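You operate a simulated robot arm through the tools that you are given. There is no shell and no other tool. Be economical: measure what you need, move in short steps, check, and stop when the job is done.

Carry out the task below with a simulated two-armed robot. There is one attempt and no reset: what you move stays moved.

JOB
Press the blue housing's pin, bin it and stow the bin in the drawer.
Fine: the small blue bin, the black bench's drawer; shut it; the press slide ends pulled out. Where these are worked on the way, their far stop is far enough and under half their travel is too little: press slide.
Where things are to end (x, y in the base frame): small blue bin within 0.06 m of [0.54, -0.88].

It is judged by the outcome, as a careful person would: the job done as asked, and still so three seconds after it is handed in. It fails if anything else is knocked over, pushed out of place, dropped, spilled or broken.

ROBOT AND FRAMES
Two 7-joint arms with two-finger parallel grippers on one trunk, on a base that drives. Base frame: it is fixed to the floor where the robot stands at the start and does not move with it; the origin is under the middle of the robot, x ahead of it, y to its left, z up. Units: m, degrees, N and s.
The left shoulder is at the start at [0.07, 0.163, 1.045], the right one opposite. With the tool pointing down near the work surface each hand reaches from about 0.4 to 0.88 m from the robot's upright axis, wherever it stands, measured 20 degrees to its own side. Places, roughly: black bench drawer [0.5, -0.9, 0.6]; black bench drawer inside [0.6, -0.9, 0.6]; blue valve lever [0.8, 0.3, 0.8]; inside of the small blue bin [0.5, -0.6, 0.7]; left green button [0.4, 0.4, 0.8]; press ram [0.7, 0.2, 0.9]; press slide [0.5, 0.2, 0.8]; right green button [0.4, 0, 0.8]. Payload 3.43 kg a hand.
The tool frame of a hand sits at the grasp point between the pads (the TCP): z along the fingers, y along the line on which they close. The tips reach 0.034 m beyond it. Largest opening 0.128 m; finger width 0.024, thickness 0.012; the body of the gripper, 0.048 by 0.13 m, starts 0.096 m behind the TCP.
Orientation is told as [roll, pitch, yaw] about the base's x, y, z axes, in that order, counted from this pose: with the fingers straight down and closing along the base's y, the tool's x points along the base's -x, its y along +y and its z along -z.

CONTROLS
- The arms move only by the tool apply_moves. It takes "left_increments", "right_increments" or both (then of equal length, played together; a hand with none holds still); each is a list that holds one entry, the list of rows, each a list of 7 numbers: the shift along the tool's x, y, z in cm, then the turn, a rotation vector about the tool's x, y, z in degrees, then the gripper command, from -1 (shut) to 1 (fully open), values between in proportion. In form: [[[tx, ty, tz, ax, ay, az, fingers], ...]]. A call has 1 to 10 rows; each row is the pose to reach, as a shift and turn from the pose commanded when the call began, along the tool's axes at that moment. Rows are played at 5 a second. More than 0.05 m and 8.6 degrees between two rows, or a gripper value outside its range, and nothing of the call is played. A pose out of reach is approached as far as the arm can. The call stops where the force on the tool passes 40 N (or 10 N more than at its start, if that is more) or the arm is blocked; 0.2 s more then pass. Each finger travels about 0.153 m/s and halts on what it meets, pressing with about 34 N; the grip force reading is that of the motor and also rises with nothing between the fingers. The clock runs only during rows and for 0.2 s after the last one: add rows that repeat a pose to give the fingers time. It gives the time, the measured TCP pose, the force on the tool (base axes), the opening and the grip force at its end, in the units of the frame above (readings bear some noise), with the torque about the TCP (base axes, N m) and any sound that the robot's microphone picked up.
- Cameras (640 x 400 px; columns grow to the right, rows downward): "scene" is now at [0.1344, -0.0331, 1.2735]; the picture's right is [-0.37, -0.93, -0.00], its down [-0.53, 0.21, -0.82] and it looks along [0.76, -0.31, -0.57] (base axes); focal length 214 px, centre (320, 200). "left" rides on the left gripper at [0.076, 0.011, -0.16] in its tool frame; the picture's right is [-0.15, 0.99, 0.00], its down [-0.88, -0.13, -0.46] and it looks along [-0.45, -0.07, 0.89] (tool axes); focal length 234 px, centre (320, 200). "right" rides on the right gripper at [0.076, -0.011, -0.16] in its tool frame; the picture's right is [0.15, 0.99, 0.00], its down [-0.88, 0.13, -0.46] and it looks along [-0.45, 0.07, 0.89] (tool axes); focal length 234 px, centre (320, 200). There is no depth. A picture from a camera that has moved, and an enlarged one, comes with that camera's place and axes in the base frame and with its lens.
- grab_frame(camera): a new picture of that camera. No time passes.
- move_column(by): slides the trunk up (or, below 0, down) by that many m; the arms and the scene camera ride with it, the base frame stays. It gives what a move gives, with no picture.
- base_move(legs): drives the robot by 1 to 6 legs, each [ahead, left, turn to the left] in m, m and degrees, along the robot's own axes; the way and the turn of a leg run together, so that a leg with both is an arc; at most 1.5 m and 180 degrees a leg. The arms and the cameras ride along, it lands a little off, and it stops where it bumps. It gives what a move gives.
- head_to(pan, tilt): turns the head with the scene camera to pan (to the left, within 86 degrees either way) and tilt (down, from -29 to 69), counted from straight ahead of the robot. It gives what a move gives.
- zoom(camera, box): a new picture of the part [left, top, right, bottom] of that camera's present view, enlarged. No time passes.
- close_job(): hands the job in; it is judged then, once.

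Work in short steps. Places have to be worked out from the pictures, the camera data and where the tool is seen: move nearer, look again, correct. Check each grasp and each placing, and mend what went wrong. You have 120 turns and 108 pictures in all, those below and enlarged ones among them. Open the grippers and draw the arms clear of the work before you hand the job in, unless the task says otherwise; then end with one line.

The tools are called after "Emit:" as name(argument=value, ...) on one line, values as JSON. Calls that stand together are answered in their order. apply_moves: Moves the arms, as the interface text tells. Its arguments: {"type":"object","properties":{"left_increments":{"type":"array","items":{"type":"array","items":{"type":"array","items":{"type":"number"}}}},"right_increments":{"type":"array","items":{"type":"array","items":{"type":"array","items":{"type":"number"}}}}},"required":[]} The other tools are called the same way: move_column (by) slides the trunk up or down; base_move (legs) drives the base; head_to (pan, tilt) turns the head that bears the scene camera; grab_frame (camera) takes a picture; zoom (camera, box) takes an enlarged picture of a part of a camera's view; close_job () hands the job in.

At the start:

```text
time: 0.0
left_tcp_pos: [0.6608, -0.1144, 1.0962]
left_ee_rot: [0.1, 0.1, 0.0]
left_wrist_force: [0.5, 0.4, 0.6]
left_ft_torque: [0.02, 0.02, -0.02]
left_gripper_width: 0.1281
left_grip_force: 0.1
right_tcp_pos: [0.4097, -0.585, 0.9877]
right_ee_rot: [0.0, 0.0, 0.0]
right_wrist_force: [0.2, -1.0, -0.2]
right_ft_torque: [-0.01, -0.04, -0.03]
right_gripper_width: 0.1278
right_grip_force: 0.0
trunk travel left (down, up): [-0.525, 0.415]
robot x, y, heading: [0.0027, 0.0016, -0.1]
head pan, tilt: [-21.9, 34.8]
```

scene: 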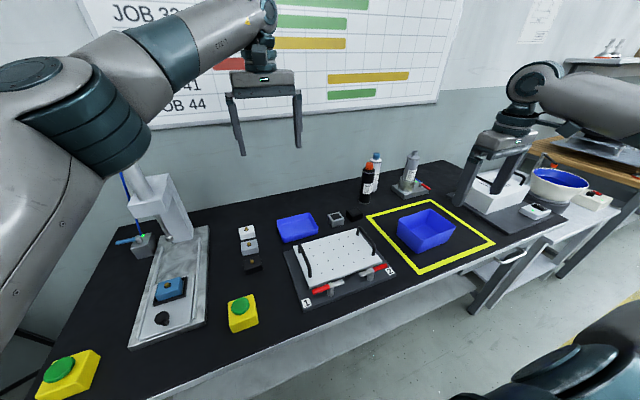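
right: 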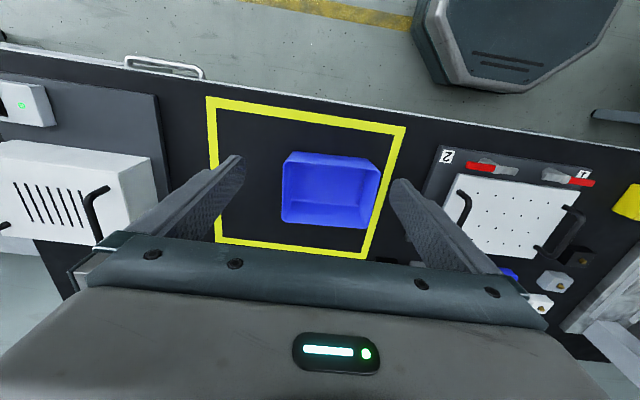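
left: 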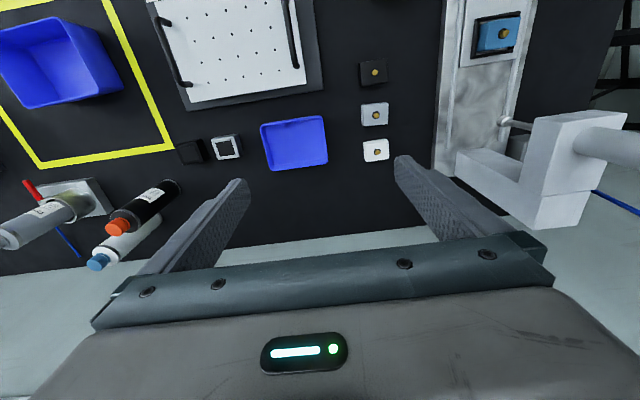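

I start by looking closely at the press and at the drawer area.

Emit:
zoom(camera="scene", box=[30, 160, 270, 400])

Emit:
zoom(camera="scene", box=[360, 140, 640, 320])

Emit:
head_to(pan=15, tilt=40)

Emit:
grab_frame(camera="scene")

```text
1.67 times, centred on (150, 280) of scene
camera zoom: at [0.1344, -0.0331, 1.2735], right [-0.37, -0.93, 0.0], down [-0.53, 0.21, -0.82], along [0.76, -0.31, -0.57], focal length 358 px, centre (603, 67)
```

zoom: 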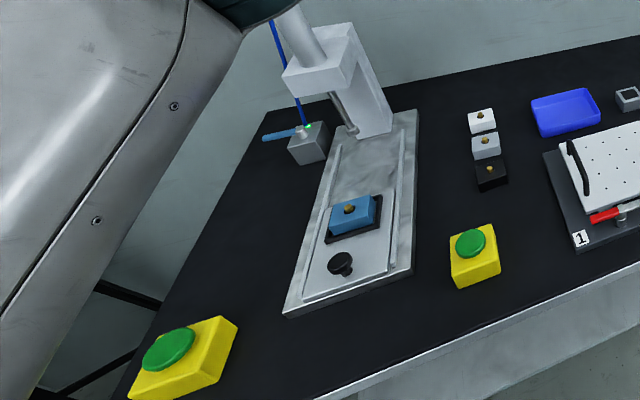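

```text
2.22 times, centred on (500, 230) of scene
camera zoom: at [0.1344, -0.0331, 1.2735], right [-0.37, -0.93, 0.0], down [-0.53, 0.21, -0.82], along [0.76, -0.31, -0.57], focal length 477 px, centre (-80, 133)
```

zoom: 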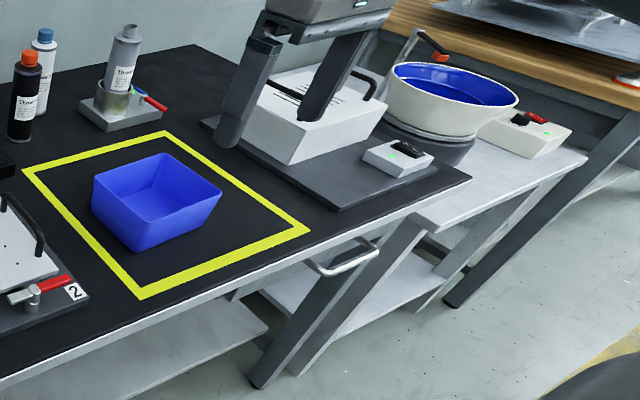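

```text
time: 1.0
left_tcp_pos: [0.6624, -0.1145, 1.0962]
left_ee_rot: [0.0, 0.0, 0.0]
left_wrist_force: [-0.1, 0.4, 0.4]
left_ft_torque: [0.0, 0.02, -0.02]
left_gripper_width: 0.1279
left_grip_force: 0.1
right_tcp_pos: [0.4095, -0.5844, 0.9871]
right_ee_rot: [0.0, 0.0, 0.0]
right_wrist_force: [-0.4, 0.1, -0.6]
right_ft_torque: [-0.03, 0.02, 0.03]
right_gripper_width: 0.1281
right_grip_force: 0.0
trunk travel left (down, up): [-0.525, 0.415]
robot x, y, heading: [-0.0014, -0.0001, -0.0]
head pan, tilt: [15.0, 40.0]
```

```text
102 pictures are left
camera scene: at [0.1347, 0.0217, 1.2656], right [0.26, -0.97, 0.0], down [-0.62, -0.17, -0.77], along [0.74, 0.2, -0.64], focal length 214 px, centre (320, 200)
```

scene: 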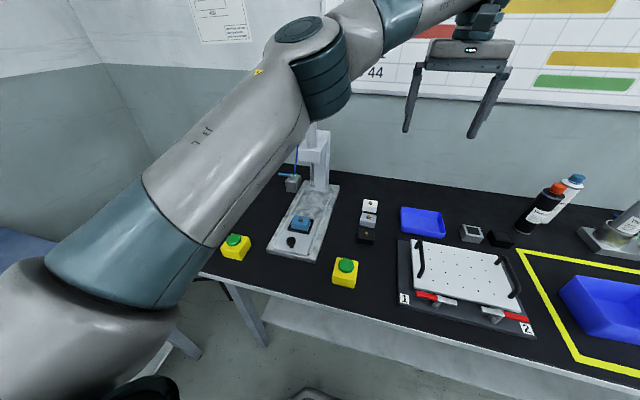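

Knob is about [0.49, 0.205], housing [0.575, 0.203], buttons about [0.435, 0.34] and [0.446, 0.036]. I bring the left hand above the slide to look closely.

Emit:
apply_moves(left_increments=[[[2.7, 3.9, 0.6, 0, 0, 0, 1], [5.4, 7.8, 1.2, 0, 0, 0, 1], [8, 11.8, 1.8, 0, 0, 0, 1], [10.6, 15.7, 2.4, 0, 0, 0, 1], [13.2, 19.6, 3, 0, 0, 0, 1], [15.9, 23.5, 3.6, 0, 0, 0, 1], [18.5, 27.5, 4.2, 0, 0, 0, 1], [21, 31.5, 5, 0, 0, 0, 1], [21, 31.5, 5, 0, 0, 0, 1]]])

Emit:
grab_frame(camera="left")

Emit:
grab_frame(camera="scene")

```text
time: 3.0
left_tcp_pos: [0.4506, 0.1992, 1.0463]
left_ee_rot: [0.1, 0.0, 0.1]
left_wrist_force: [0.2, -0.2, -0.1]
left_ft_torque: [0.03, -0.02, 0.01]
left_gripper_width: 0.128
left_grip_force: 0.1
right_tcp_pos: [0.4094, -0.586, 0.9865]
right_ee_rot: [0.1, 0.0, 0.0]
right_wrist_force: [0.4, 0.6, -0.4]
right_ft_torque: [0.04, 0.0, -0.03]
right_gripper_width: 0.1279
right_grip_force: 0.0
trunk travel left (down, up): [-0.525, 0.415]
robot x, y, heading: [0.0018, -0.0001, -0.2]
head pan, tilt: [15.0, 40.0]
```

```text
101 pictures are left
camera left: at [0.3752, 0.2113, 1.2047], right [0.15, 0.99, 0.0], down [0.88, -0.13, 0.46], along [0.45, -0.07, -0.89], focal length 234 px, centre (320, 200)
```

left: 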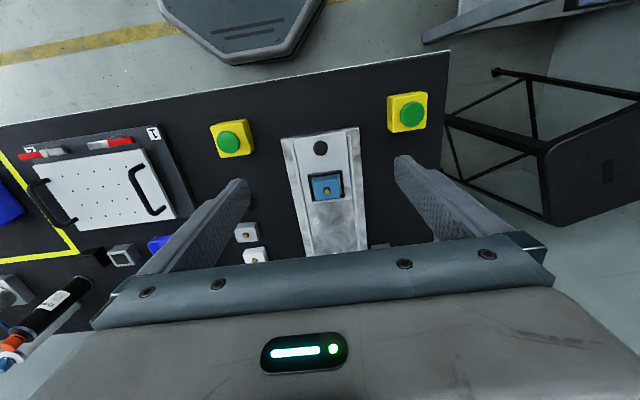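

```text
100 pictures are left
camera scene: at [0.1353, 0.0205, 1.2656], right [0.26, -0.97, 0.0], down [-0.62, -0.17, -0.77], along [0.74, 0.2, -0.64], focal length 214 px, centre (320, 200)
```

scene: 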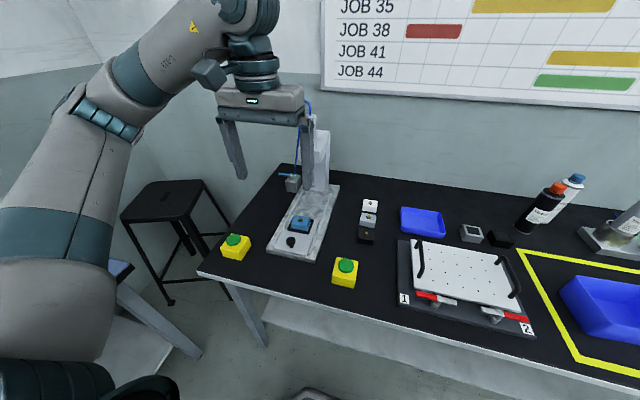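

Positions agree: knob ~[0.485, 0.197], buttons ~[0.446, 0.35] and [0.443, 0.040]. I zoom into the slide and the valve to read their states.

Emit:
zoom(camera="scene", box=[220, 120, 370, 290])

Emit:
zoom(camera="left", box=[260, 110, 400, 260])

```text
2.35 times, centred on (295, 205) of scene
camera zoom: at [0.1353, 0.0205, 1.2656], right [0.26, -0.97, 0.0], down [-0.62, -0.17, -0.77], along [0.74, 0.2, -0.64], focal length 505 px, centre (379, 188)
```

zoom: 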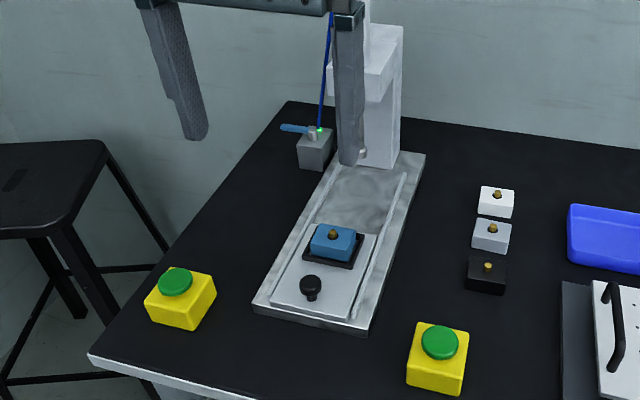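

```text
2.67 times, centred on (330, 185) of left
camera zoom: at [0.3752, 0.2113, 1.2047], right [0.15, 0.99, 0.0], down [0.88, -0.13, 0.46], along [0.45, -0.07, -0.89], focal length 624 px, centre (293, 240)
```

zoom: 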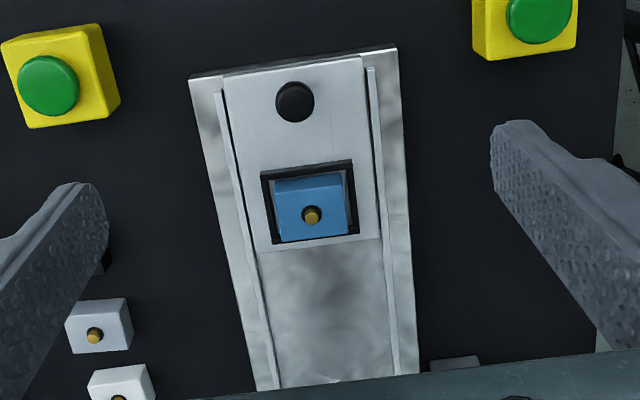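

Green light at the valve suggests air is on. I tilt the left hand 30° (fingers forward) to stay clear of the press head and lower it over the knob.

Emit:
apply_moves(left_increments=[[[-0.5, 0, 3.5, 0, -7.5, 0, 0.3], [-1.3, 0, 7, 0, -15, 0, 0.1], [-2.2, -0.1, 10.5, 0, -22.5, 0, 0.1], [-3, -0.2, 14.6, 0, -30, 0, 0.1], [-3, -0.2, 14.6, 0, -30, 0, 0.1]]])

Emit:
grab_frame(camera="left")

Emit:
zoom(camera="scene", box=[220, 120, 370, 290])

```text
time: 4.2
left_tcp_pos: [0.4912, 0.1977, 0.9026]
left_ee_rot: [0.0, -30.0, 0.0]
left_wrist_force: [-0.1, -0.7, -0.2]
left_ft_torque: [0.01, 0.01, 0.02]
left_gripper_width: 0.0704
left_grip_force: 0.1
left hand out of reach, approached as far as the arm can: row 4, 5
right_tcp_pos: [0.4096, -0.5842, 0.9866]
right_ee_rot: [0.1, 0.0, 0.0]
right_wrist_force: [0.7, 0.4, 0.0]
right_ft_torque: [0.03, -0.02, 0.0]
right_gripper_width: 0.128
right_grip_force: 0.1
trunk travel left (down, up): [-0.525, 0.415]
robot x, y, heading: [0.0001, -0.0017, 0.1]
head pan, tilt: [15.0, 40.0]
```

```text
97 pictures are left
camera left: at [0.346, 0.2076, 1.0017], right [0.13, 0.99, 0.07], down [0.54, -0.13, 0.83], along [0.84, -0.07, -0.55], focal length 234 px, centre (320, 200)
```

left: 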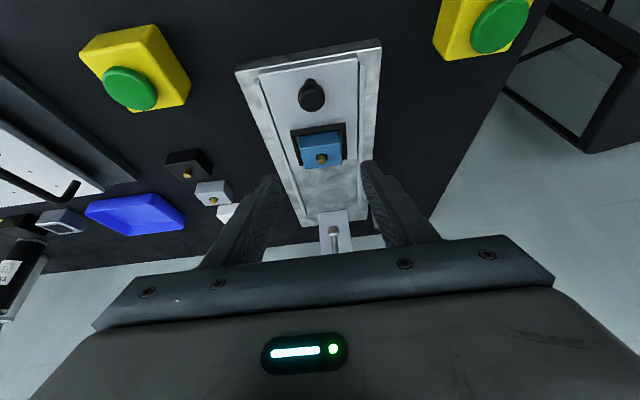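

```text
2.35 times, centred on (295, 205) of scene
camera zoom: at [0.1342, 0.0216, 1.2657], right [0.26, -0.97, 0.0], down [-0.62, -0.17, -0.77], along [0.74, 0.2, -0.64], focal length 505 px, centre (379, 188)
```

zoom: 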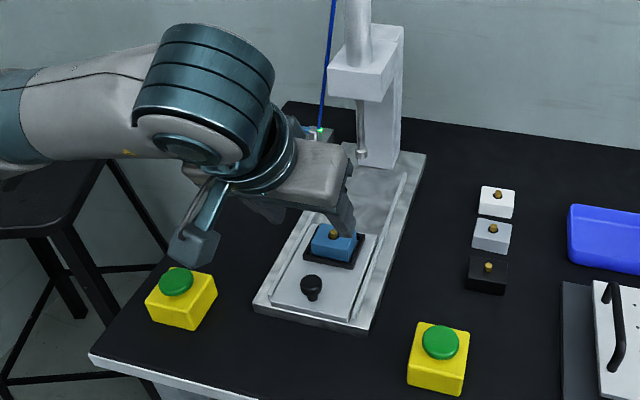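

The tilted hand is too near the robot. Hands are clear of everything, so I back the base up 0.15 m for better reach.

Emit:
base_move(legs=[[-0.15, 0, 0]])

```text
time: 5.6
left_tcp_pos: [0.3402, 0.1965, 0.9024]
left_ee_rot: [0.0, -30.1, 0.0]
left_wrist_force: [0.5, -0.1, 0.0]
left_ft_torque: [-0.03, -0.04, 0.0]
left_gripper_width: 0.0705
left_grip_force: 0.1
right_tcp_pos: [0.2587, -0.5849, 0.9881]
right_ee_rot: [-0.1, -0.1, 0.0]
right_wrist_force: [-0.6, 0.5, -0.6]
right_ft_torque: [-0.01, -0.03, 0.01]
right_gripper_width: 0.1281
right_grip_force: 0.0
trunk travel left (down, up): [-0.525, 0.415]
robot x, y, heading: [-0.1495, 0.0011, 0.0]
head pan, tilt: [15.0, 40.0]
```

Now I bring the hand to above the knob.

Emit:
apply_moves(left_increments=[[[-3.7, 0, 3.2, 0, 0, 0, 0.1], [-7.4, 0, 6.4, 0, 0, 0, 0.1], [-11, 0, 10, 0, 0, 0, 0.1], [-11, 0, 10, 0, 0, 0, 0.1]]])

Emit:
grab_frame(camera="left")

Emit:
zoom(camera="scene", box=[220, 120, 370, 290])

```text
refused: row 3 steps farther than a row can; nothing moved
```

```text
95 pictures are left
camera left: at [0.1962, 0.2077, 1.0022], right [0.13, 0.99, 0.07], down [0.54, -0.13, 0.83], along [0.84, -0.07, -0.55], focal length 234 px, centre (320, 200)
```

left: 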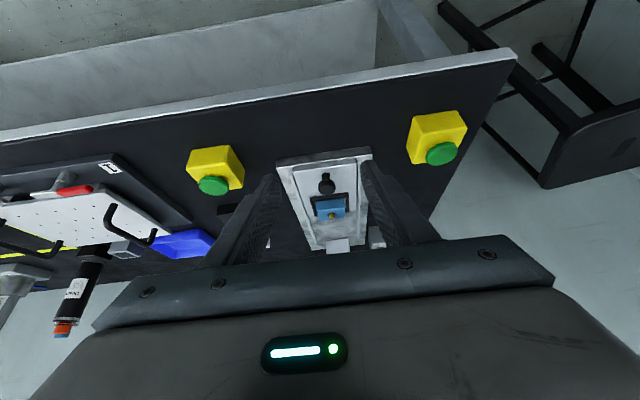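

```text
2.35 times, centred on (295, 205) of scene
camera zoom: at [-0.0158, 0.0218, 1.2658], right [0.26, -0.97, 0.0], down [-0.62, -0.17, -0.77], along [0.74, 0.2, -0.64], focal length 505 px, centre (379, 188)
```

zoom: 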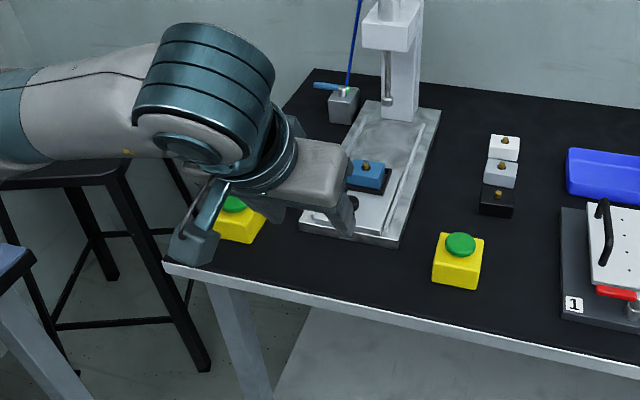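

Step too large; I split it evenly.

Emit:
apply_moves(left_increments=[[[-2.8, 0, 2.5, 0, 0, 0, 0.1], [-5.5, 0, 5, 0, 0, 0, 0.1], [-8.3, 0, 7.5, 0, 0, 0, 0.1], [-11, 0, 10, 0, 0, 0, 0.1], [-11, 0, 10, 0, 0, 0, 0.1]]])

Emit:
grab_frame(camera="left")

Emit:
zoom(camera="scene", box=[220, 120, 370, 290])

```text
time: 6.8
left_tcp_pos: [0.4858, 0.1972, 0.871]
left_ee_rot: [0.0, -29.9, 0.0]
left_wrist_force: [-0.8, 0.0, -0.6]
left_ft_torque: [0.01, 0.0, 0.02]
left_gripper_width: 0.0705
left_grip_force: 0.1
right_tcp_pos: [0.2596, -0.5853, 0.9867]
right_ee_rot: [0.0, 0.0, 0.0]
right_wrist_force: [0.7, 0.2, 0.0]
right_ft_torque: [-0.01, 0.01, 0.0]
right_gripper_width: 0.1278
right_grip_force: 0.1
trunk travel left (down, up): [-0.525, 0.415]
robot x, y, heading: [-0.1496, 0.0016, -0.0]
head pan, tilt: [15.0, 40.0]
```

```text
93 pictures are left
camera left: at [0.3419, 0.2081, 0.9698], right [0.13, 0.99, 0.07], down [0.54, -0.13, 0.83], along [0.83, -0.07, -0.55], focal length 234 px, centre (320, 200)
```

left: 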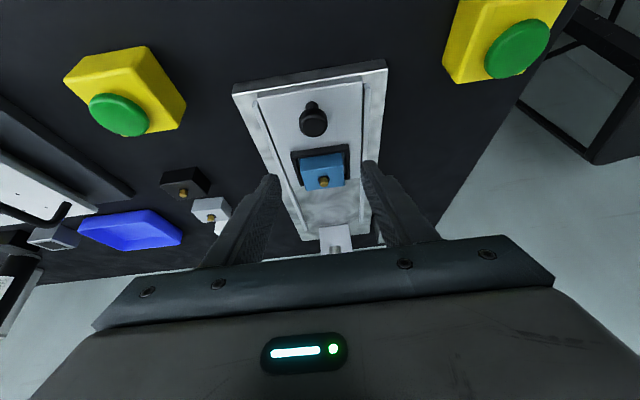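

```text
2.35 times, centred on (295, 205) of scene
camera zoom: at [-0.015, 0.022, 1.2657], right [0.26, -0.97, 0.0], down [-0.62, -0.17, -0.77], along [0.74, 0.2, -0.64], focal length 505 px, centre (379, 188)
```

zoom: 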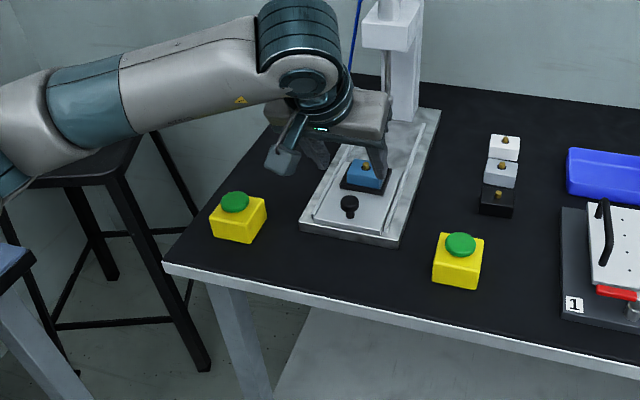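

The knob measures [0.487, 0.195, ~0.785]. I lower onto it to z≈0.80 and close.

Emit:
apply_moves(left_increments=[[[1.8, -0.2, 3.1, 0, 0, 0, 0.1], [3.4, -0.2, 6.1, 0, 0, 0, 0.1], [3.4, -0.2, 6.1, 0, 0, 0, -0.4], [3.4, -0.2, 6.1, 0, 0, 0, -1], [3.4, -0.2, 6.1, 0, 0, 0, -1]]])

Emit:
grab_frame(camera="left")

Emit:
zoom(camera="scene", box=[220, 120, 370, 290])

```text
time: 7.8
left_tcp_pos: [0.4911, 0.1985, 0.808]
left_ee_rot: [-0.2, -31.0, 0.4]
left_wrist_force: [1.6, 3.9, 20.0]
left_ft_torque: [0.17, 0.77, -0.13]
left_gripper_width: 0.0252
left_grip_force: 34.1
right_tcp_pos: [0.2609, -0.5847, 0.9852]
right_ee_rot: [-0.1, 0.0, 0.0]
right_wrist_force: [0.8, -0.2, -0.5]
right_ft_torque: [0.01, 0.05, 0.01]
right_gripper_width: 0.128
right_grip_force: 0.0
trunk travel left (down, up): [-0.525, 0.415]
robot x, y, heading: [-0.1496, 0.0002, -0.1]
head pan, tilt: [15.0, 40.0]
stopped in row 4 (left hand): the force on the tool passed its limit (the readings are from after the stop); the commanded pose is now the measured one
```

```text
91 pictures are left
camera left: at [0.3446, 0.2078, 0.9051], right [0.12, 0.99, 0.07], down [0.52, -0.13, 0.84], along [0.84, -0.06, -0.53], focal length 234 px, centre (320, 200)
```

left: 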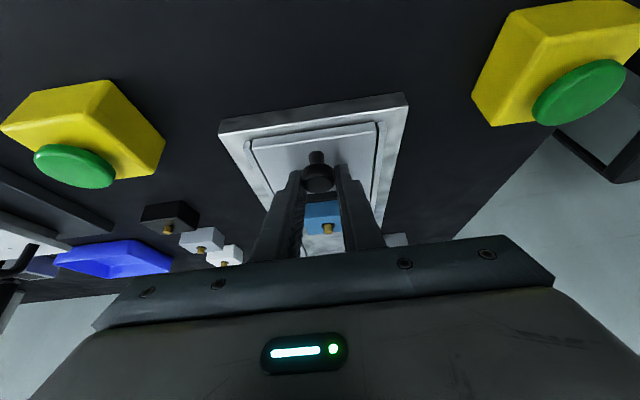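

```text
2.35 times, centred on (295, 205) of scene
camera zoom: at [-0.0151, 0.0221, 1.2655], right [0.26, -0.97, 0.0], down [-0.62, -0.17, -0.77], along [0.74, 0.2, -0.64], focal length 505 px, centre (379, 188)
```

zoom: 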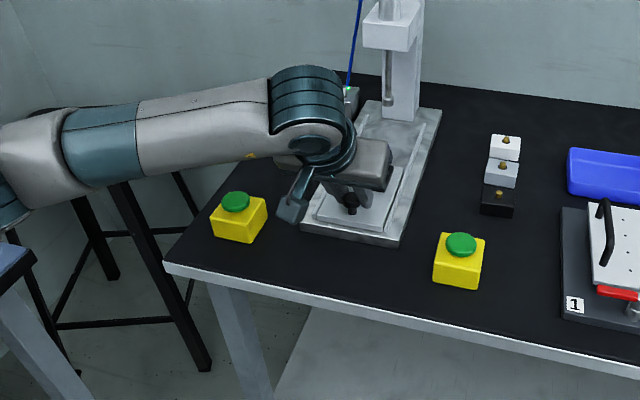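

Knob is held (25 mm), tips lightly touching the plate. I lift 3 mm and push the slide inward, toward x≈0.62.

Emit:
apply_moves(left_increments=[[[-0.15, 0, -0.26, 0, 0, 0, -1], [-1.85, 0, 0.77, 0, 0, 0, -1], [-3.55, 0, 1.8, 0, 0, 0, -1], [-5.3, 0, 2.8, 0, 0, 0, -1], [-7, 0, 3.85, 0, 0, 0, -1], [-8.7, 0, 4.9, 0, 0, 0, -1], [-10.4, 0, 5.9, 0, 0, 0, -1]]])

Emit:
grab_frame(camera="left")

Emit:
zoom(camera="scene", box=[220, 120, 370, 290])

```text
time: 9.4
left_tcp_pos: [0.6086, 0.197, 0.809]
left_ee_rot: [-0.2, -30.7, 0.3]
left_wrist_force: [3.8, 3.4, 12.6]
left_ft_torque: [0.37, 0.68, 0.02]
left_gripper_width: 0.0254
left_grip_force: 45.4
right_tcp_pos: [0.2596, -0.5838, 0.9871]
right_ee_rot: [0.1, 0.0, 0.1]
right_wrist_force: [0.9, 0.1, -0.2]
right_ft_torque: [0.03, -0.01, -0.01]
right_gripper_width: 0.1278
right_grip_force: 0.1
trunk travel left (down, up): [-0.525, 0.415]
robot x, y, heading: [-0.1506, 0.0014, -0.0]
head pan, tilt: [15.0, 40.0]
```

```text
89 pictures are left
camera left: at [0.4635, 0.2079, 0.9057], right [0.12, 0.99, 0.07], down [0.53, -0.13, 0.84], along [0.84, -0.06, -0.54], focal length 234 px, centre (320, 200)
```

left: 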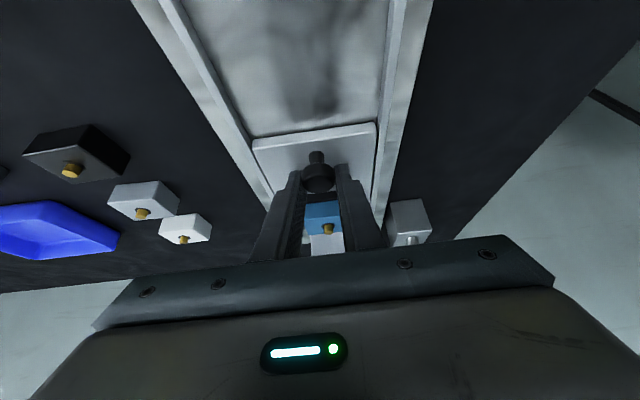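

```text
2.35 times, centred on (295, 205) of scene
camera zoom: at [-0.0158, 0.0221, 1.2658], right [0.26, -0.97, 0.0], down [-0.62, -0.17, -0.77], along [0.74, 0.2, -0.64], focal length 505 px, centre (379, 188)
```

zoom: 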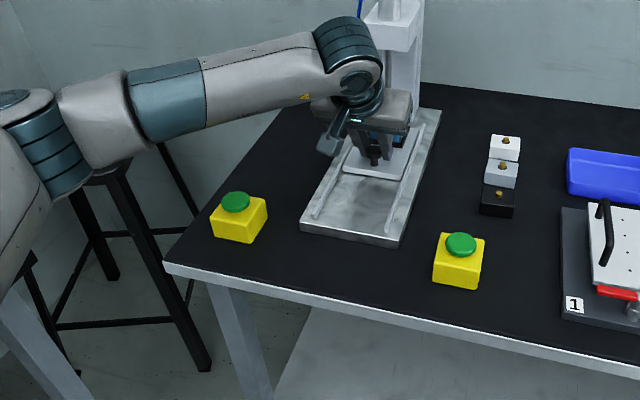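

The slide moves freely (11.8 cm). I keep pushing gently until its stop.

Emit:
apply_moves(left_increments=[[[-0.86, 0, 0.51, 0, 0, 0, -1], [-1.7, 0, 1.0, 0, 0, 0, -1], [-2.6, 0, 1.5, 0, 0, 0, -1], [-3.4, 0, 2.0, 0, 0, 0, -1], [-4.3, 0, 2.5, 0, 0, 0, -1]]])

Emit:
zoom(camera="scene", box=[220, 100, 370, 270])

```text
time: 9.9
left_tcp_pos: [0.6144, 0.1969, 0.809]
left_ee_rot: [-0.2, -30.0, 0.2]
left_wrist_force: [-25.4, 1.3, 19.5]
left_ft_torque: [0.25, 1.34, -0.15]
left_gripper_width: 0.0252
left_grip_force: 44.9
right_tcp_pos: [0.2577, -0.583, 0.9882]
right_ee_rot: [0.0, -0.2, 0.1]
right_wrist_force: [1.0, -0.6, -0.7]
right_ft_torque: [0.0, 0.03, 0.04]
right_gripper_width: 0.1282
right_grip_force: 0.0
trunk travel left (down, up): [-0.525, 0.415]
robot x, y, heading: [-0.1509, -0.0021, 0.3]
head pan, tilt: [15.0, 40.0]
stopped in row 2 (left hand): the force on the tool passed its limit (the readings are from after the stop); the commanded pose is now the measured one
```

```text
2.35 times, centred on (295, 185) of scene
camera zoom: at [-0.0207, 0.0222, 1.2663], right [0.26, -0.96, 0.0], down [-0.62, -0.17, -0.77], along [0.74, 0.2, -0.64], focal length 505 px, centre (379, 235)
```

zoom: 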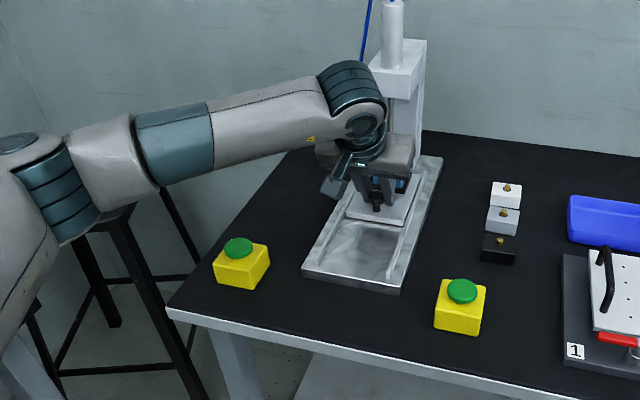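

Reached the far stop (~12.4 cm travel). I release and back out.

Emit:
apply_moves(left_increments=[[[0, 0, 0, 0, 0, 0, -0.3], [0, 0, 0, 0, 0, 0, 0], [0, 0, -3, 0, 0, 0, 0], [0, 0, -7, 0, 0, 0, 0], [0, 0, -11, 0, 0, 0, 0], [0, 0, -15, 0, 0, 0, 0], [0, 0, -15, 0, 0, 0, 0]]])

Emit:
grab_frame(camera="left")

Emit:
zoom(camera="scene", box=[220, 100, 370, 270])

```text
time: 11.5
left_tcp_pos: [0.5441, 0.1982, 0.933]
left_ee_rot: [0.0, -29.8, 0.2]
left_wrist_force: [0.2, 1.4, 0.0]
left_ft_torque: [-0.01, 0.01, 0.01]
left_gripper_width: 0.0641
left_grip_force: 0.0
right_tcp_pos: [0.2607, -0.5832, 0.9865]
right_ee_rot: [0.0, 0.1, 0.1]
right_wrist_force: [0.2, -0.5, 0.1]
right_ft_torque: [-0.02, 0.05, -0.04]
right_gripper_width: 0.128
right_grip_force: 0.0
trunk travel left (down, up): [-0.525, 0.415]
robot x, y, heading: [-0.1491, -0.0008, 0.1]
head pan, tilt: [15.0, 40.0]
```

```text
86 pictures are left
camera left: at [0.4, 0.2084, 1.0327], right [0.12, 0.99, 0.07], down [0.54, -0.13, 0.83], along [0.83, -0.07, -0.55], focal length 234 px, centre (320, 200)
```

left: 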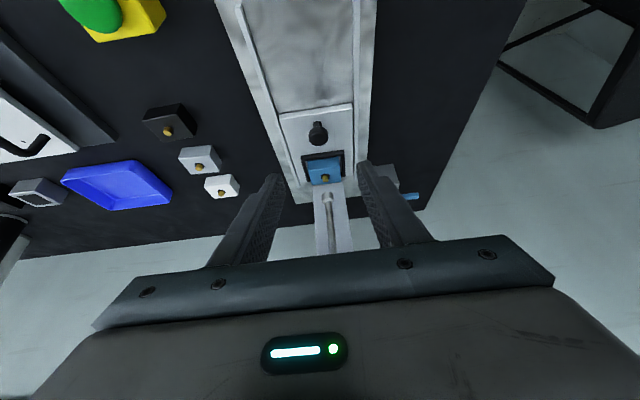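

```text
2.35 times, centred on (295, 185) of scene
camera zoom: at [-0.0146, 0.0227, 1.2655], right [0.26, -0.97, 0.0], down [-0.62, -0.17, -0.77], along [0.74, 0.2, -0.64], focal length 505 px, centre (379, 235)
```

zoom: 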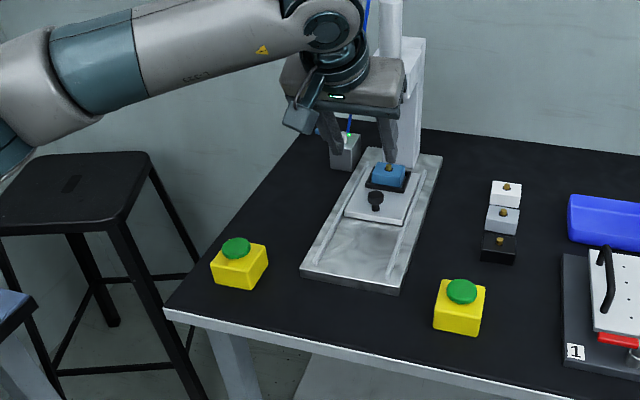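

The slide is in and the housing under the ram. I now bring both closed hands above the two buttons, [0.446, 0.353] and [0.444, 0.039].

Emit:
apply_moves(left_increments=[[[1.7, 2.6, -2, 0, 5, 0, 0], [3.4, 5.2, -4, 0, 10, 0, -0.5], [5, 7.8, -4, 0, 15, 0, -1], [6.7, 10.4, -4, 0, 20, 0, -1], [8.4, 13, -3, 0, 25, 0, -1], [10, 15.5, -2.3, 0, 30, 0, -1], [10, 15.5, -2.3, 0, 30, 0, -1]]], right_increments=[[[-1.3, 4.5, 0, 0, 0, 0, 0], [-2.6, 9, 0, 0, 0, 0, -1], [-3.9, 13.5, 0, 0, 0, 0, -1], [-5.2, 18, 0, 0, 0, 0, -1], [-6.5, 22.5, 0, 0, 0, 0, -1], [-7.8, 27, 0, 0, 0, 0, -1], [-9.1, 31.5, 0, 0, 0, 0, -1]]])

Emit:
apply_moves(right_increments=[[[-1.3, 4.5, 1.2, 0, 0, 0, -1], [-2.6, 9, 2.4, 0, 0, 0, -1], [-3.9, 13.5, 3.6, 0, 0, 0, -1], [-5.2, 18, 4.8, 0, 0, 0, -1], [-6.5, 22.5, 6, 0, 0, 0, -1], [-7.8, 27, 7.2, 0, 0, 0, -1], [-9.2, 30.7, 8.7, 0, 0, 0, -1], [-9.2, 30.7, 8.7, 0, 0, 0, -1]]])

Emit:
grab_frame(camera="left")

Emit:
grab_frame(camera="right")

Emit:
grab_frame(camera="scene")

```text
time: 13.1
left_tcp_pos: [0.4466, 0.3554, 0.9013]
left_ee_rot: [-0.1, 0.2, 0.2]
left_wrist_force: [0.1, 1.0, 0.1]
left_ft_torque: [-0.01, 0.02, -0.03]
left_gripper_width: 0.0
left_grip_force: 32.7
right_tcp_pos: [0.3528, -0.2669, 0.9859]
right_ee_rot: [0.0, 0.1, 0.1]
right_wrist_force: [-0.1, -0.5, -0.2]
right_ft_torque: [-0.01, 0.03, 0.01]
right_gripper_width: 0.0
right_grip_force: 33.5
trunk travel left (down, up): [-0.525, 0.415]
robot x, y, heading: [-0.146, -0.0017, 0.2]
head pan, tilt: [15.0, 40.0]
```

```text
time: 14.9
left_tcp_pos: [0.4455, 0.354, 0.9024]
left_ee_rot: [-0.1, 0.1, 0.1]
left_wrist_force: [0.5, 0.0, 0.3]
left_ft_torque: [-0.01, 0.0, -0.02]
left_gripper_width: 0.0
left_grip_force: 33.1
right_tcp_pos: [0.3802, -0.1305, 0.9187]
right_ee_rot: [0.0, 0.0, 0.1]
right_wrist_force: [0.2, -0.7, 0.0]
right_ft_torque: [0.01, 0.0, -0.02]
right_gripper_width: 0.0
right_grip_force: 33.3
right hand out of reach, approached as far as the arm can: row 4, 5, 6, 7, 8
trunk travel left (down, up): [-0.525, 0.415]
robot x, y, heading: [-0.1513, -0.0007, -0.1]
head pan, tilt: [15.0, 40.0]
```

```text
84 pictures are left
camera left: at [0.3709, 0.3643, 1.0611], right [0.14, 0.99, 0.0], down [0.88, -0.13, 0.45], along [0.45, -0.07, -0.89], focal length 234 px, centre (320, 200)
```

left: 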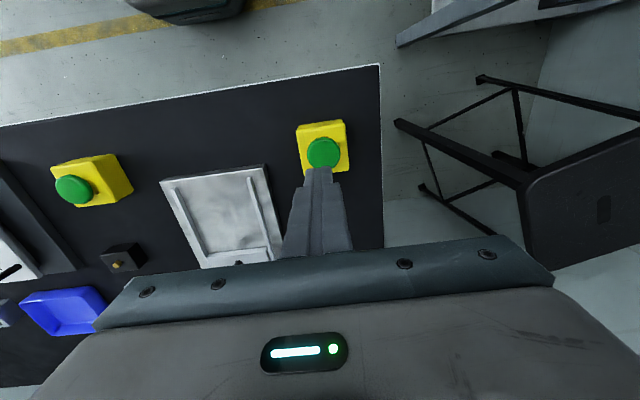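

```text
83 pictures are left
camera right: at [0.3049, -0.1402, 1.079], right [-0.15, 0.99, 0.0], down [0.88, 0.13, 0.46], along [0.45, 0.07, -0.89], focal length 234 px, centre (320, 200)
```

right: 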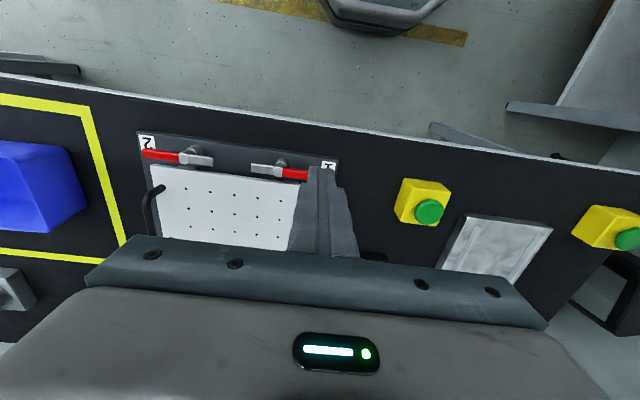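

```text
82 pictures are left
camera scene: at [-0.0153, 0.0227, 1.2656], right [0.26, -0.97, 0.0], down [-0.62, -0.17, -0.77], along [0.74, 0.2, -0.64], focal length 214 px, centre (320, 200)
```

scene: 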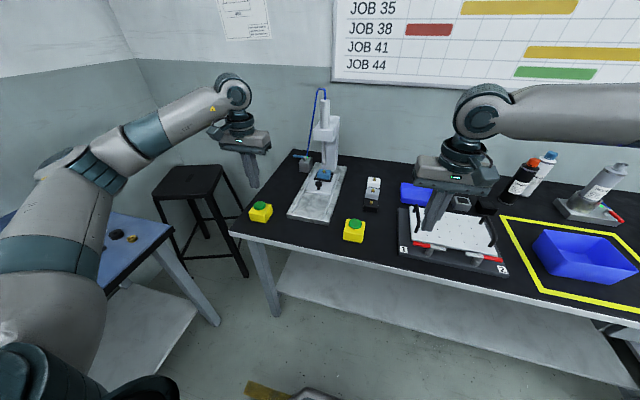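

The right hand can't reach that far left from here. I drive the base 0.19 m left so both buttons sit symmetrically.

Emit:
base_move(legs=[[0, 0.19, 0]])

```text
time: 16.4
left_tcp_pos: [0.444, 0.544, 0.9033]
left_ee_rot: [-0.2, 0.1, 0.1]
left_wrist_force: [-0.2, -0.5, -1.3]
left_ft_torque: [-0.03, 0.0, 0.01]
left_gripper_width: 0.0001
left_grip_force: 33.3
right_tcp_pos: [0.3799, 0.0613, 0.9196]
right_ee_rot: [0.0, 0.0, 0.2]
right_wrist_force: [-0.1, -0.2, -0.7]
right_ft_torque: [-0.02, 0.02, 0.0]
right_gripper_width: 0.0001
right_grip_force: 32.8
trunk travel left (down, up): [-0.525, 0.415]
robot x, y, heading: [-0.1512, 0.1932, 0.1]
head pan, tilt: [15.0, 40.0]
```

Align both hands above the buttons at z≈0.87.

Emit:
apply_moves(left_increments=[[[0, -4, 0, 0, 0, 0, -1], [-0.1, -8, 0, 0, 0, 0, -1], [-0.2, -12, 0, 0, 0, 0, -1], [-0.2, -16, 0, 0, 0, 0, -1], [-0.2, -19.1, 3, 0, 0, 0, -1], [-0.2, -19.1, 3, 0, 0, 0, -1]]], right_increments=[[[-2, -0.7, 0.5, 0, 0, 0, -1], [-4, -1.4, 1, 0, 0, 0, -1], [-6.4, -2.2, 1.5, 0, 0, 0, -1], [-6.4, -2.2, 3, 0, 0, 0, -1], [-6.4, -2.2, 5, 0, 0, 0, -1], [-6.4, -2.2, 5, 0, 0, 0, -1]]])

Emit:
grab_frame(camera="left")

Emit:
grab_frame(camera="right")

Emit:
grab_frame(camera="scene")

```text
time: 17.8
left_tcp_pos: [0.4479, 0.3513, 0.8733]
left_ee_rot: [-0.1, 0.1, 0.2]
left_wrist_force: [0.1, 0.1, -0.1]
left_ft_torque: [0.01, -0.01, -0.01]
left_gripper_width: 0.0
left_grip_force: 32.7
right_tcp_pos: [0.4362, 0.0268, 0.8727]
right_ee_rot: [0.2, -0.1, 0.2]
right_wrist_force: [0.5, -0.2, -0.5]
right_ft_torque: [-0.02, -0.04, -0.03]
right_gripper_width: 0.0
right_grip_force: 32.5
right hand out of reach, approached as far as the arm can: row 2, 3, 4, 5, 6
trunk travel left (down, up): [-0.525, 0.415]
robot x, y, heading: [-0.1501, 0.1888, 0.1]
head pan, tilt: [15.0, 40.0]
```

```text
81 pictures are left
camera left: at [0.3724, 0.363, 1.0314], right [0.14, 0.99, 0.0], down [0.88, -0.13, 0.45], along [0.45, -0.07, -0.89], focal length 234 px, centre (320, 200)
```

left: 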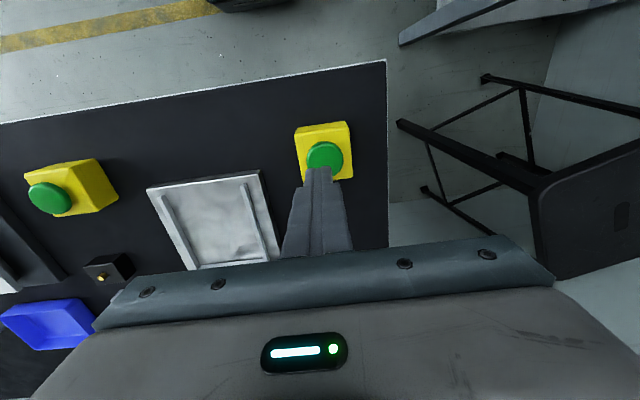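

```text
80 pictures are left
camera right: at [0.3604, 0.0154, 1.0324], right [-0.15, 0.99, 0.0], down [0.88, 0.13, 0.46], along [0.45, 0.07, -0.89], focal length 234 px, centre (320, 200)
```

right: 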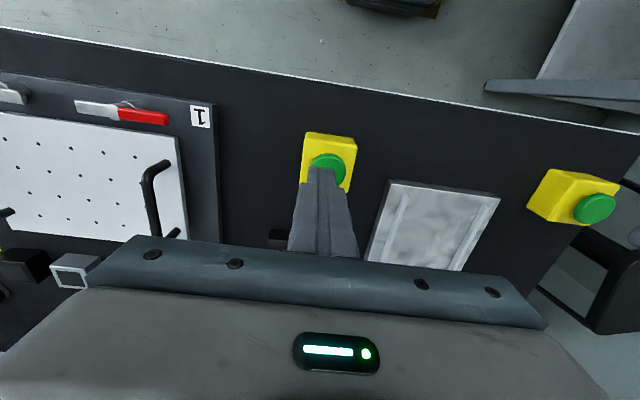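

```text
79 pictures are left
camera scene: at [-0.0164, 0.2124, 1.2657], right [0.26, -0.97, 0.0], down [-0.62, -0.17, -0.77], along [0.74, 0.2, -0.64], focal length 214 px, centre (320, 200)
```

scene: 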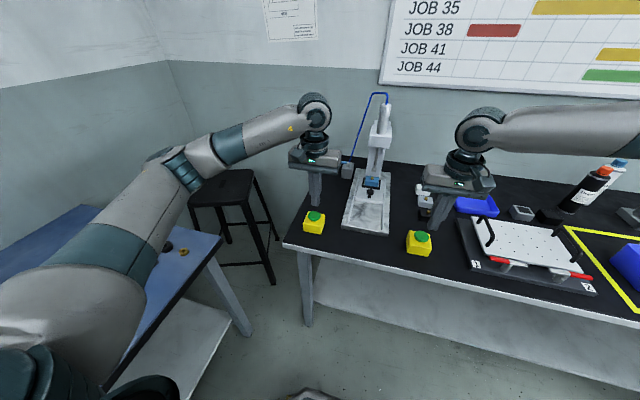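

The right hand is at its reach edge, so I nudge the base slightly back and left.

Emit:
base_move(legs=[[-0.05, 0.04, 0]])

```text
time: 18.8
left_tcp_pos: [0.3965, 0.3926, 0.8721]
left_ee_rot: [0.0, 0.2, 0.2]
left_wrist_force: [-0.2, 0.2, 0.1]
left_ft_torque: [-0.03, -0.03, 0.0]
left_gripper_width: 0.0
left_grip_force: 32.9
right_tcp_pos: [0.386, 0.0662, 0.8732]
right_ee_rot: [0.2, -0.2, 0.2]
right_wrist_force: [-0.5, 0.5, 0.6]
right_ft_torque: [-0.04, -0.01, 0.01]
right_gripper_width: 0.0
right_grip_force: 33.3
trunk travel left (down, up): [-0.525, 0.415]
robot x, y, heading: [-0.2004, 0.2326, 0.4]
head pan, tilt: [15.0, 40.0]
```

Emit:
apply_moves(left_increments=[[[-2.3, -1.8, 0, 0, 0, 0, -1], [-4.65, -3.7, 0, 0, 0, 0, -1], [-4.65, -3.7, 2, 0, 0, 0, -1], [-4.65, -3.7, 2, 0, 0, 0, -1]]], right_increments=[[[-2.7, -1.4, 0, 0, 0, 0, -1], [-5.4, -2.9, 0, 0, 0, 0, -1], [-5.4, -2.9, 2.1, 0, 0, 0, -1], [-5.4, -2.9, 2.1, 0, 0, 0, -1]]])

Emit:
zoom(camera="left", box=[240, 90, 400, 250])

Emit:
zoom(camera="right", box=[240, 90, 400, 250])

Emit:
zoom(camera="scene", box=[250, 80, 510, 280])

```text
time: 19.8
left_tcp_pos: [0.444, 0.353, 0.8532]
left_ee_rot: [0.0, 0.1, 0.1]
left_wrist_force: [-1.0, -0.1, -0.5]
left_ft_torque: [-0.03, -0.02, -0.02]
left_gripper_width: 0.0
left_grip_force: 33.0
right_tcp_pos: [0.4341, 0.0278, 0.8541]
right_ee_rot: [0.3, -0.1, 0.3]
right_wrist_force: [0.4, 0.1, 0.6]
right_ft_torque: [0.0, -0.03, -0.03]
right_gripper_width: 0.0
right_grip_force: 33.2
right hand out of reach, approached as far as the arm can: row 2, 3, 4
trunk travel left (down, up): [-0.525, 0.415]
robot x, y, heading: [-0.2003, 0.2282, 0.1]
head pan, tilt: [15.0, 40.0]
```

```text
2.50 times, centred on (320, 170) of left
camera zoom: at [0.37, 0.3646, 1.0114], right [0.14, 0.99, 0.0], down [0.88, -0.13, 0.45], along [0.45, -0.07, -0.89], focal length 585 px, centre (320, 275)
```

zoom: 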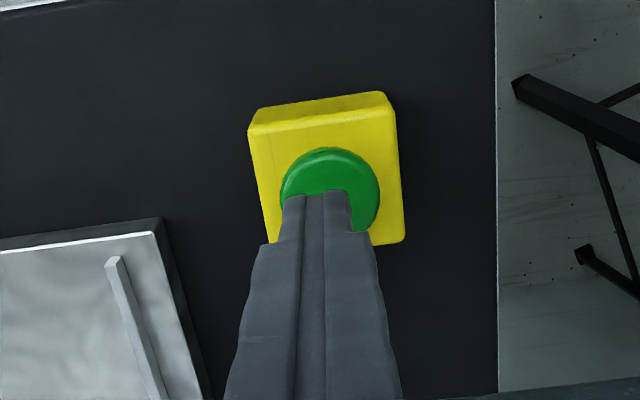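

```text
2.50 times, centred on (320, 170) of right
camera zoom: at [0.3572, 0.0159, 1.0136], right [-0.15, 0.99, 0.01], down [0.88, 0.13, 0.46], along [0.45, 0.07, -0.89], focal length 585 px, centre (320, 275)
```

zoom: 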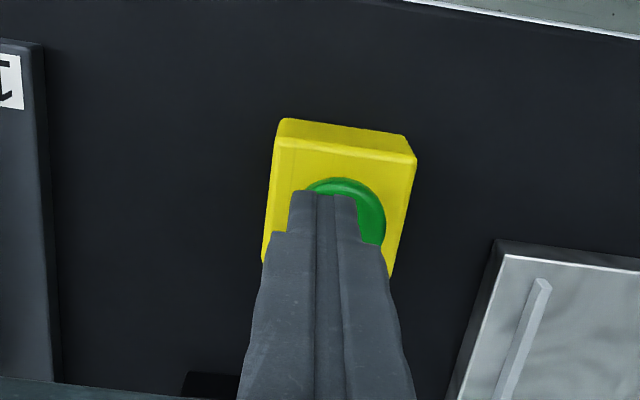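

```text
2.00 times, centred on (380, 180) of scene
camera zoom: at [-0.0657, 0.2509, 1.2657], right [0.26, -0.97, 0.0], down [-0.62, -0.17, -0.77], along [0.74, 0.2, -0.64], focal length 429 px, centre (200, 240)
```

zoom: 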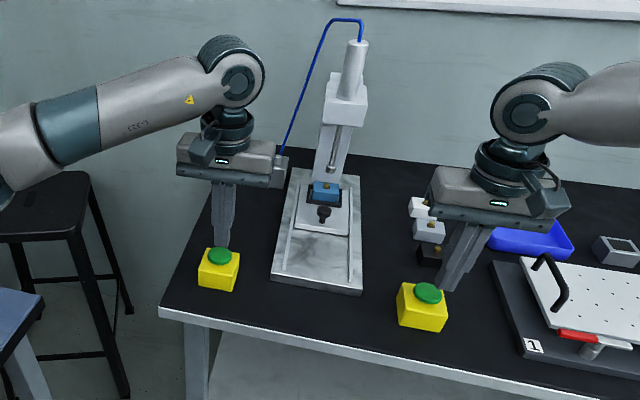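

The right hand is a bit off-centre; perhaps a wrist limit. I yaw it by 15° and retry the target.

Emit:
apply_moves(right_increments=[[[0, 0, 0, 0, 0, -8, -1], [-0.3, 0.5, 0, 0, 0, -15, -1], [-0.6, 0.9, 0, 0, 0, -15, -1], [-0.6, 0.9, 0, 0, 0, -15, -1]]])

```text
time: 20.8
left_tcp_pos: [0.4455, 0.354, 0.8519]
left_ee_rot: [-0.1, 0.1, 0.2]
left_wrist_force: [-0.1, 0.4, 0.1]
left_ft_torque: [-0.02, -0.01, 0.02]
left_gripper_width: 0.0002
left_grip_force: 32.9
right_tcp_pos: [0.4334, 0.0296, 0.857]
right_ee_rot: [0.3, -0.3, 15.1]
right_wrist_force: [0.5, 0.1, 0.7]
right_ft_torque: [0.01, 0.02, 0.0]
right_gripper_width: 0.0001
right_grip_force: 33.1
right hand out of reach, approached as far as the arm can: row 2, 3, 4
trunk travel left (down, up): [-0.525, 0.415]
robot x, y, heading: [-0.1997, 0.2267, 0.5]
head pan, tilt: [15.0, 40.0]
```

Not a yaw limit. I drive further left, since the left hand reaches inward well.

Emit:
base_move(legs=[[0, 0.1, 0]])

Emit:
apply_moves(left_increments=[[[0, -2.5, 0, 0, 0, 0, -1], [0, -5, 0, 0, 0, 0, -1], [0, -7.5, 0, 0, 0, 0, -1], [0, -9.8, 0, 0, 0, 0, -1], [0, -9.8, 0, 0, 0, 0, -1]]])

```text
time: 22.0
left_tcp_pos: [0.444, 0.455, 0.8527]
left_ee_rot: [-0.2, 0.1, 0.1]
left_wrist_force: [-0.3, 0.8, -0.4]
left_ft_torque: [-0.01, -0.04, -0.01]
left_gripper_width: 0.0
left_grip_force: 32.6
right_tcp_pos: [0.4317, 0.1296, 0.8577]
right_ee_rot: [0.2, -0.2, 15.3]
right_wrist_force: [0.5, 0.3, 0.3]
right_ft_torque: [-0.08, -0.02, -0.01]
right_gripper_width: 0.0
right_grip_force: 33.1
trunk travel left (down, up): [-0.525, 0.415]
robot x, y, heading: [-0.1954, 0.3277, -0.2]
head pan, tilt: [15.0, 40.0]
```

```text
time: 23.2
left_tcp_pos: [0.4458, 0.3549, 0.853]
left_ee_rot: [0.1, 0.0, 0.2]
left_wrist_force: [0.1, 0.2, 0.8]
left_ft_torque: [-0.04, 0.01, -0.01]
left_gripper_width: 0.0
left_grip_force: 32.8
right_tcp_pos: [0.4329, 0.1297, 0.8578]
right_ee_rot: [0.2, -0.3, 15.2]
right_wrist_force: [-0.8, -0.6, -0.3]
right_ft_torque: [-0.03, -0.02, -0.01]
right_gripper_width: 0.0
right_grip_force: 32.8
trunk travel left (down, up): [-0.525, 0.415]
robot x, y, heading: [-0.2017, 0.3291, 0.4]
head pan, tilt: [15.0, 40.0]
```

Left is fine. Bring the right hand to its button and undo the yaw.

Emit:
apply_moves(right_increments=[[[0.6, -3, 0, 0, 0, 5, -1], [1.2, -6, 0, 0, 0, 10, -1], [1.73, -9.16, 0.4, 0, 0, 15, -1], [1.73, -9.16, 0.4, 0, 0, 15, -1]]])

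Emit:
zoom(camera="left", box=[240, 90, 400, 250])

Emit:
zoom(camera="right", box=[240, 90, 400, 250])

```text
time: 24.2
left_tcp_pos: [0.4444, 0.3557, 0.8529]
left_ee_rot: [-0.1, 0.1, 0.2]
left_wrist_force: [-0.3, 0.8, 0.8]
left_ft_torque: [-0.01, 0.03, 0.01]
left_gripper_width: 0.0001
left_grip_force: 33.6
right_tcp_pos: [0.4411, 0.0354, 0.8507]
right_ee_rot: [0.4, -0.2, 0.1]
right_wrist_force: [0.1, -0.4, 0.3]
right_ft_torque: [0.02, -0.02, 0.0]
right_gripper_width: 0.0
right_grip_force: 33.2
trunk travel left (down, up): [-0.525, 0.415]
robot x, y, heading: [-0.1992, 0.3275, 0.3]
head pan, tilt: [15.0, 40.0]
```

```text
2.50 times, centred on (320, 170) of left
camera zoom: at [0.3701, 0.3665, 1.0115], right [0.14, 0.99, 0.0], down [0.88, -0.13, 0.45], along [0.45, -0.07, -0.89], focal length 585 px, centre (320, 275)
```

zoom: 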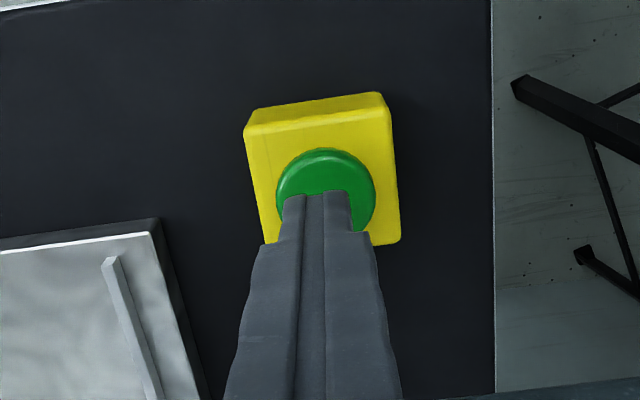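

```text
2.50 times, centred on (320, 170) of right
camera zoom: at [0.3643, 0.0239, 1.0115], right [-0.15, 0.99, 0.0], down [0.88, 0.13, 0.46], along [0.45, 0.07, -0.89], focal length 585 px, centre (320, 275)
```

zoom: 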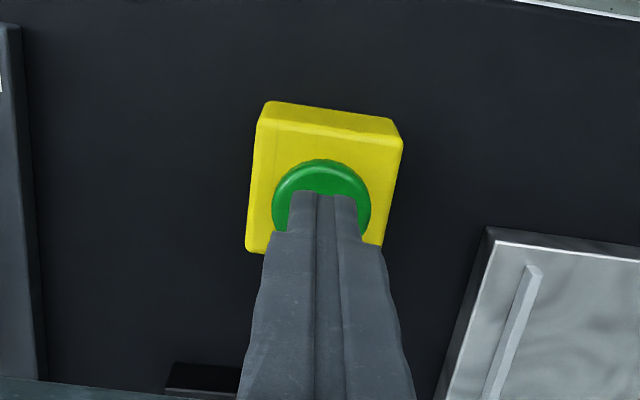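

Both tips are over their buttons. I press both down together in small steps.

Emit:
apply_moves(left_increments=[[[0, 0, 0.6, 0, 0, 0, -1], [0, 0, 1.2, 0, 0, 0, -1], [0, 0, 1.8, 0, 0, 0, -1], [0, 0, 2.2, 0, 0, 0, -1], [0, 0, 2.6, 0, 0, 0, -1], [0, 0, 3.0, 0, 0, 0, -1], [0, 0, 3.4, 0, 0, 0, -1], [0, 0, 3.8, 0, 0, 0, -1], [0, 0, 3.8, 0, 0, 0, -1], [0, 0, 3.8, 0, 0, 0, -1]]], right_increments=[[[0, 0, 0.5, 0, 0, 0, -1], [0, 0, 1.1, 0, 0, 0, -1], [0, 0, 1.6, 0, 0, 0, -1], [0, 0, 2.0, 0, 0, 0, -1], [0, 0, 2.4, 0, 0, 0, -1], [0, 0, 2.8, 0, 0, 0, -1], [0, 0, 3.2, 0, 0, 0, -1], [0, 0, 3.6, 0, 0, 0, -1], [0, 0, 3.6, 0, 0, 0, -1], [0, 0, 3.6, 0, 0, 0, -1]]])

Emit:
zoom(camera="scene", box=[250, 80, 550, 300])

```text
time: 26.2
left_tcp_pos: [0.4444, 0.3551, 0.823]
left_ee_rot: [-0.3, -0.8, 0.3]
left_wrist_force: [-3.0, 5.5, 20.9]
left_ft_torque: [0.18, 0.24, -0.17]
left_gripper_width: 0.0
left_grip_force: 32.9
right_tcp_pos: [0.4401, 0.0368, 0.8228]
right_ee_rot: [0.3, -0.9, 0.1]
right_wrist_force: [-4.5, -2.9, 17.4]
right_ft_torque: [-0.12, 0.24, 0.1]
right_gripper_width: 0.0002
right_grip_force: 32.9
trunk travel left (down, up): [-0.525, 0.415]
robot x, y, heading: [-0.2004, 0.3276, 0.2]
head pan, tilt: [15.0, 40.0]
heard: click, click
stopped in row 10 (left hand): the force on the tool passed its limit (the readings are from after the stop); the commanded pose is now the measured one
```

```text
1.82 times, centred on (400, 190) of scene
camera zoom: at [-0.0704, 0.3512, 1.2659], right [0.26, -0.97, 0.0], down [-0.62, -0.17, -0.77], along [0.74, 0.2, -0.64], focal length 390 px, centre (174, 218)
```

zoom: 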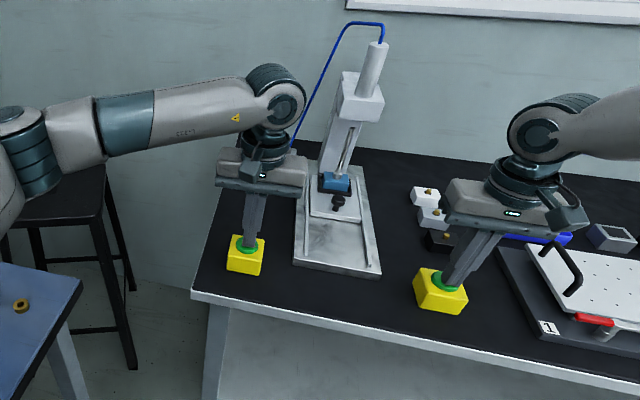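

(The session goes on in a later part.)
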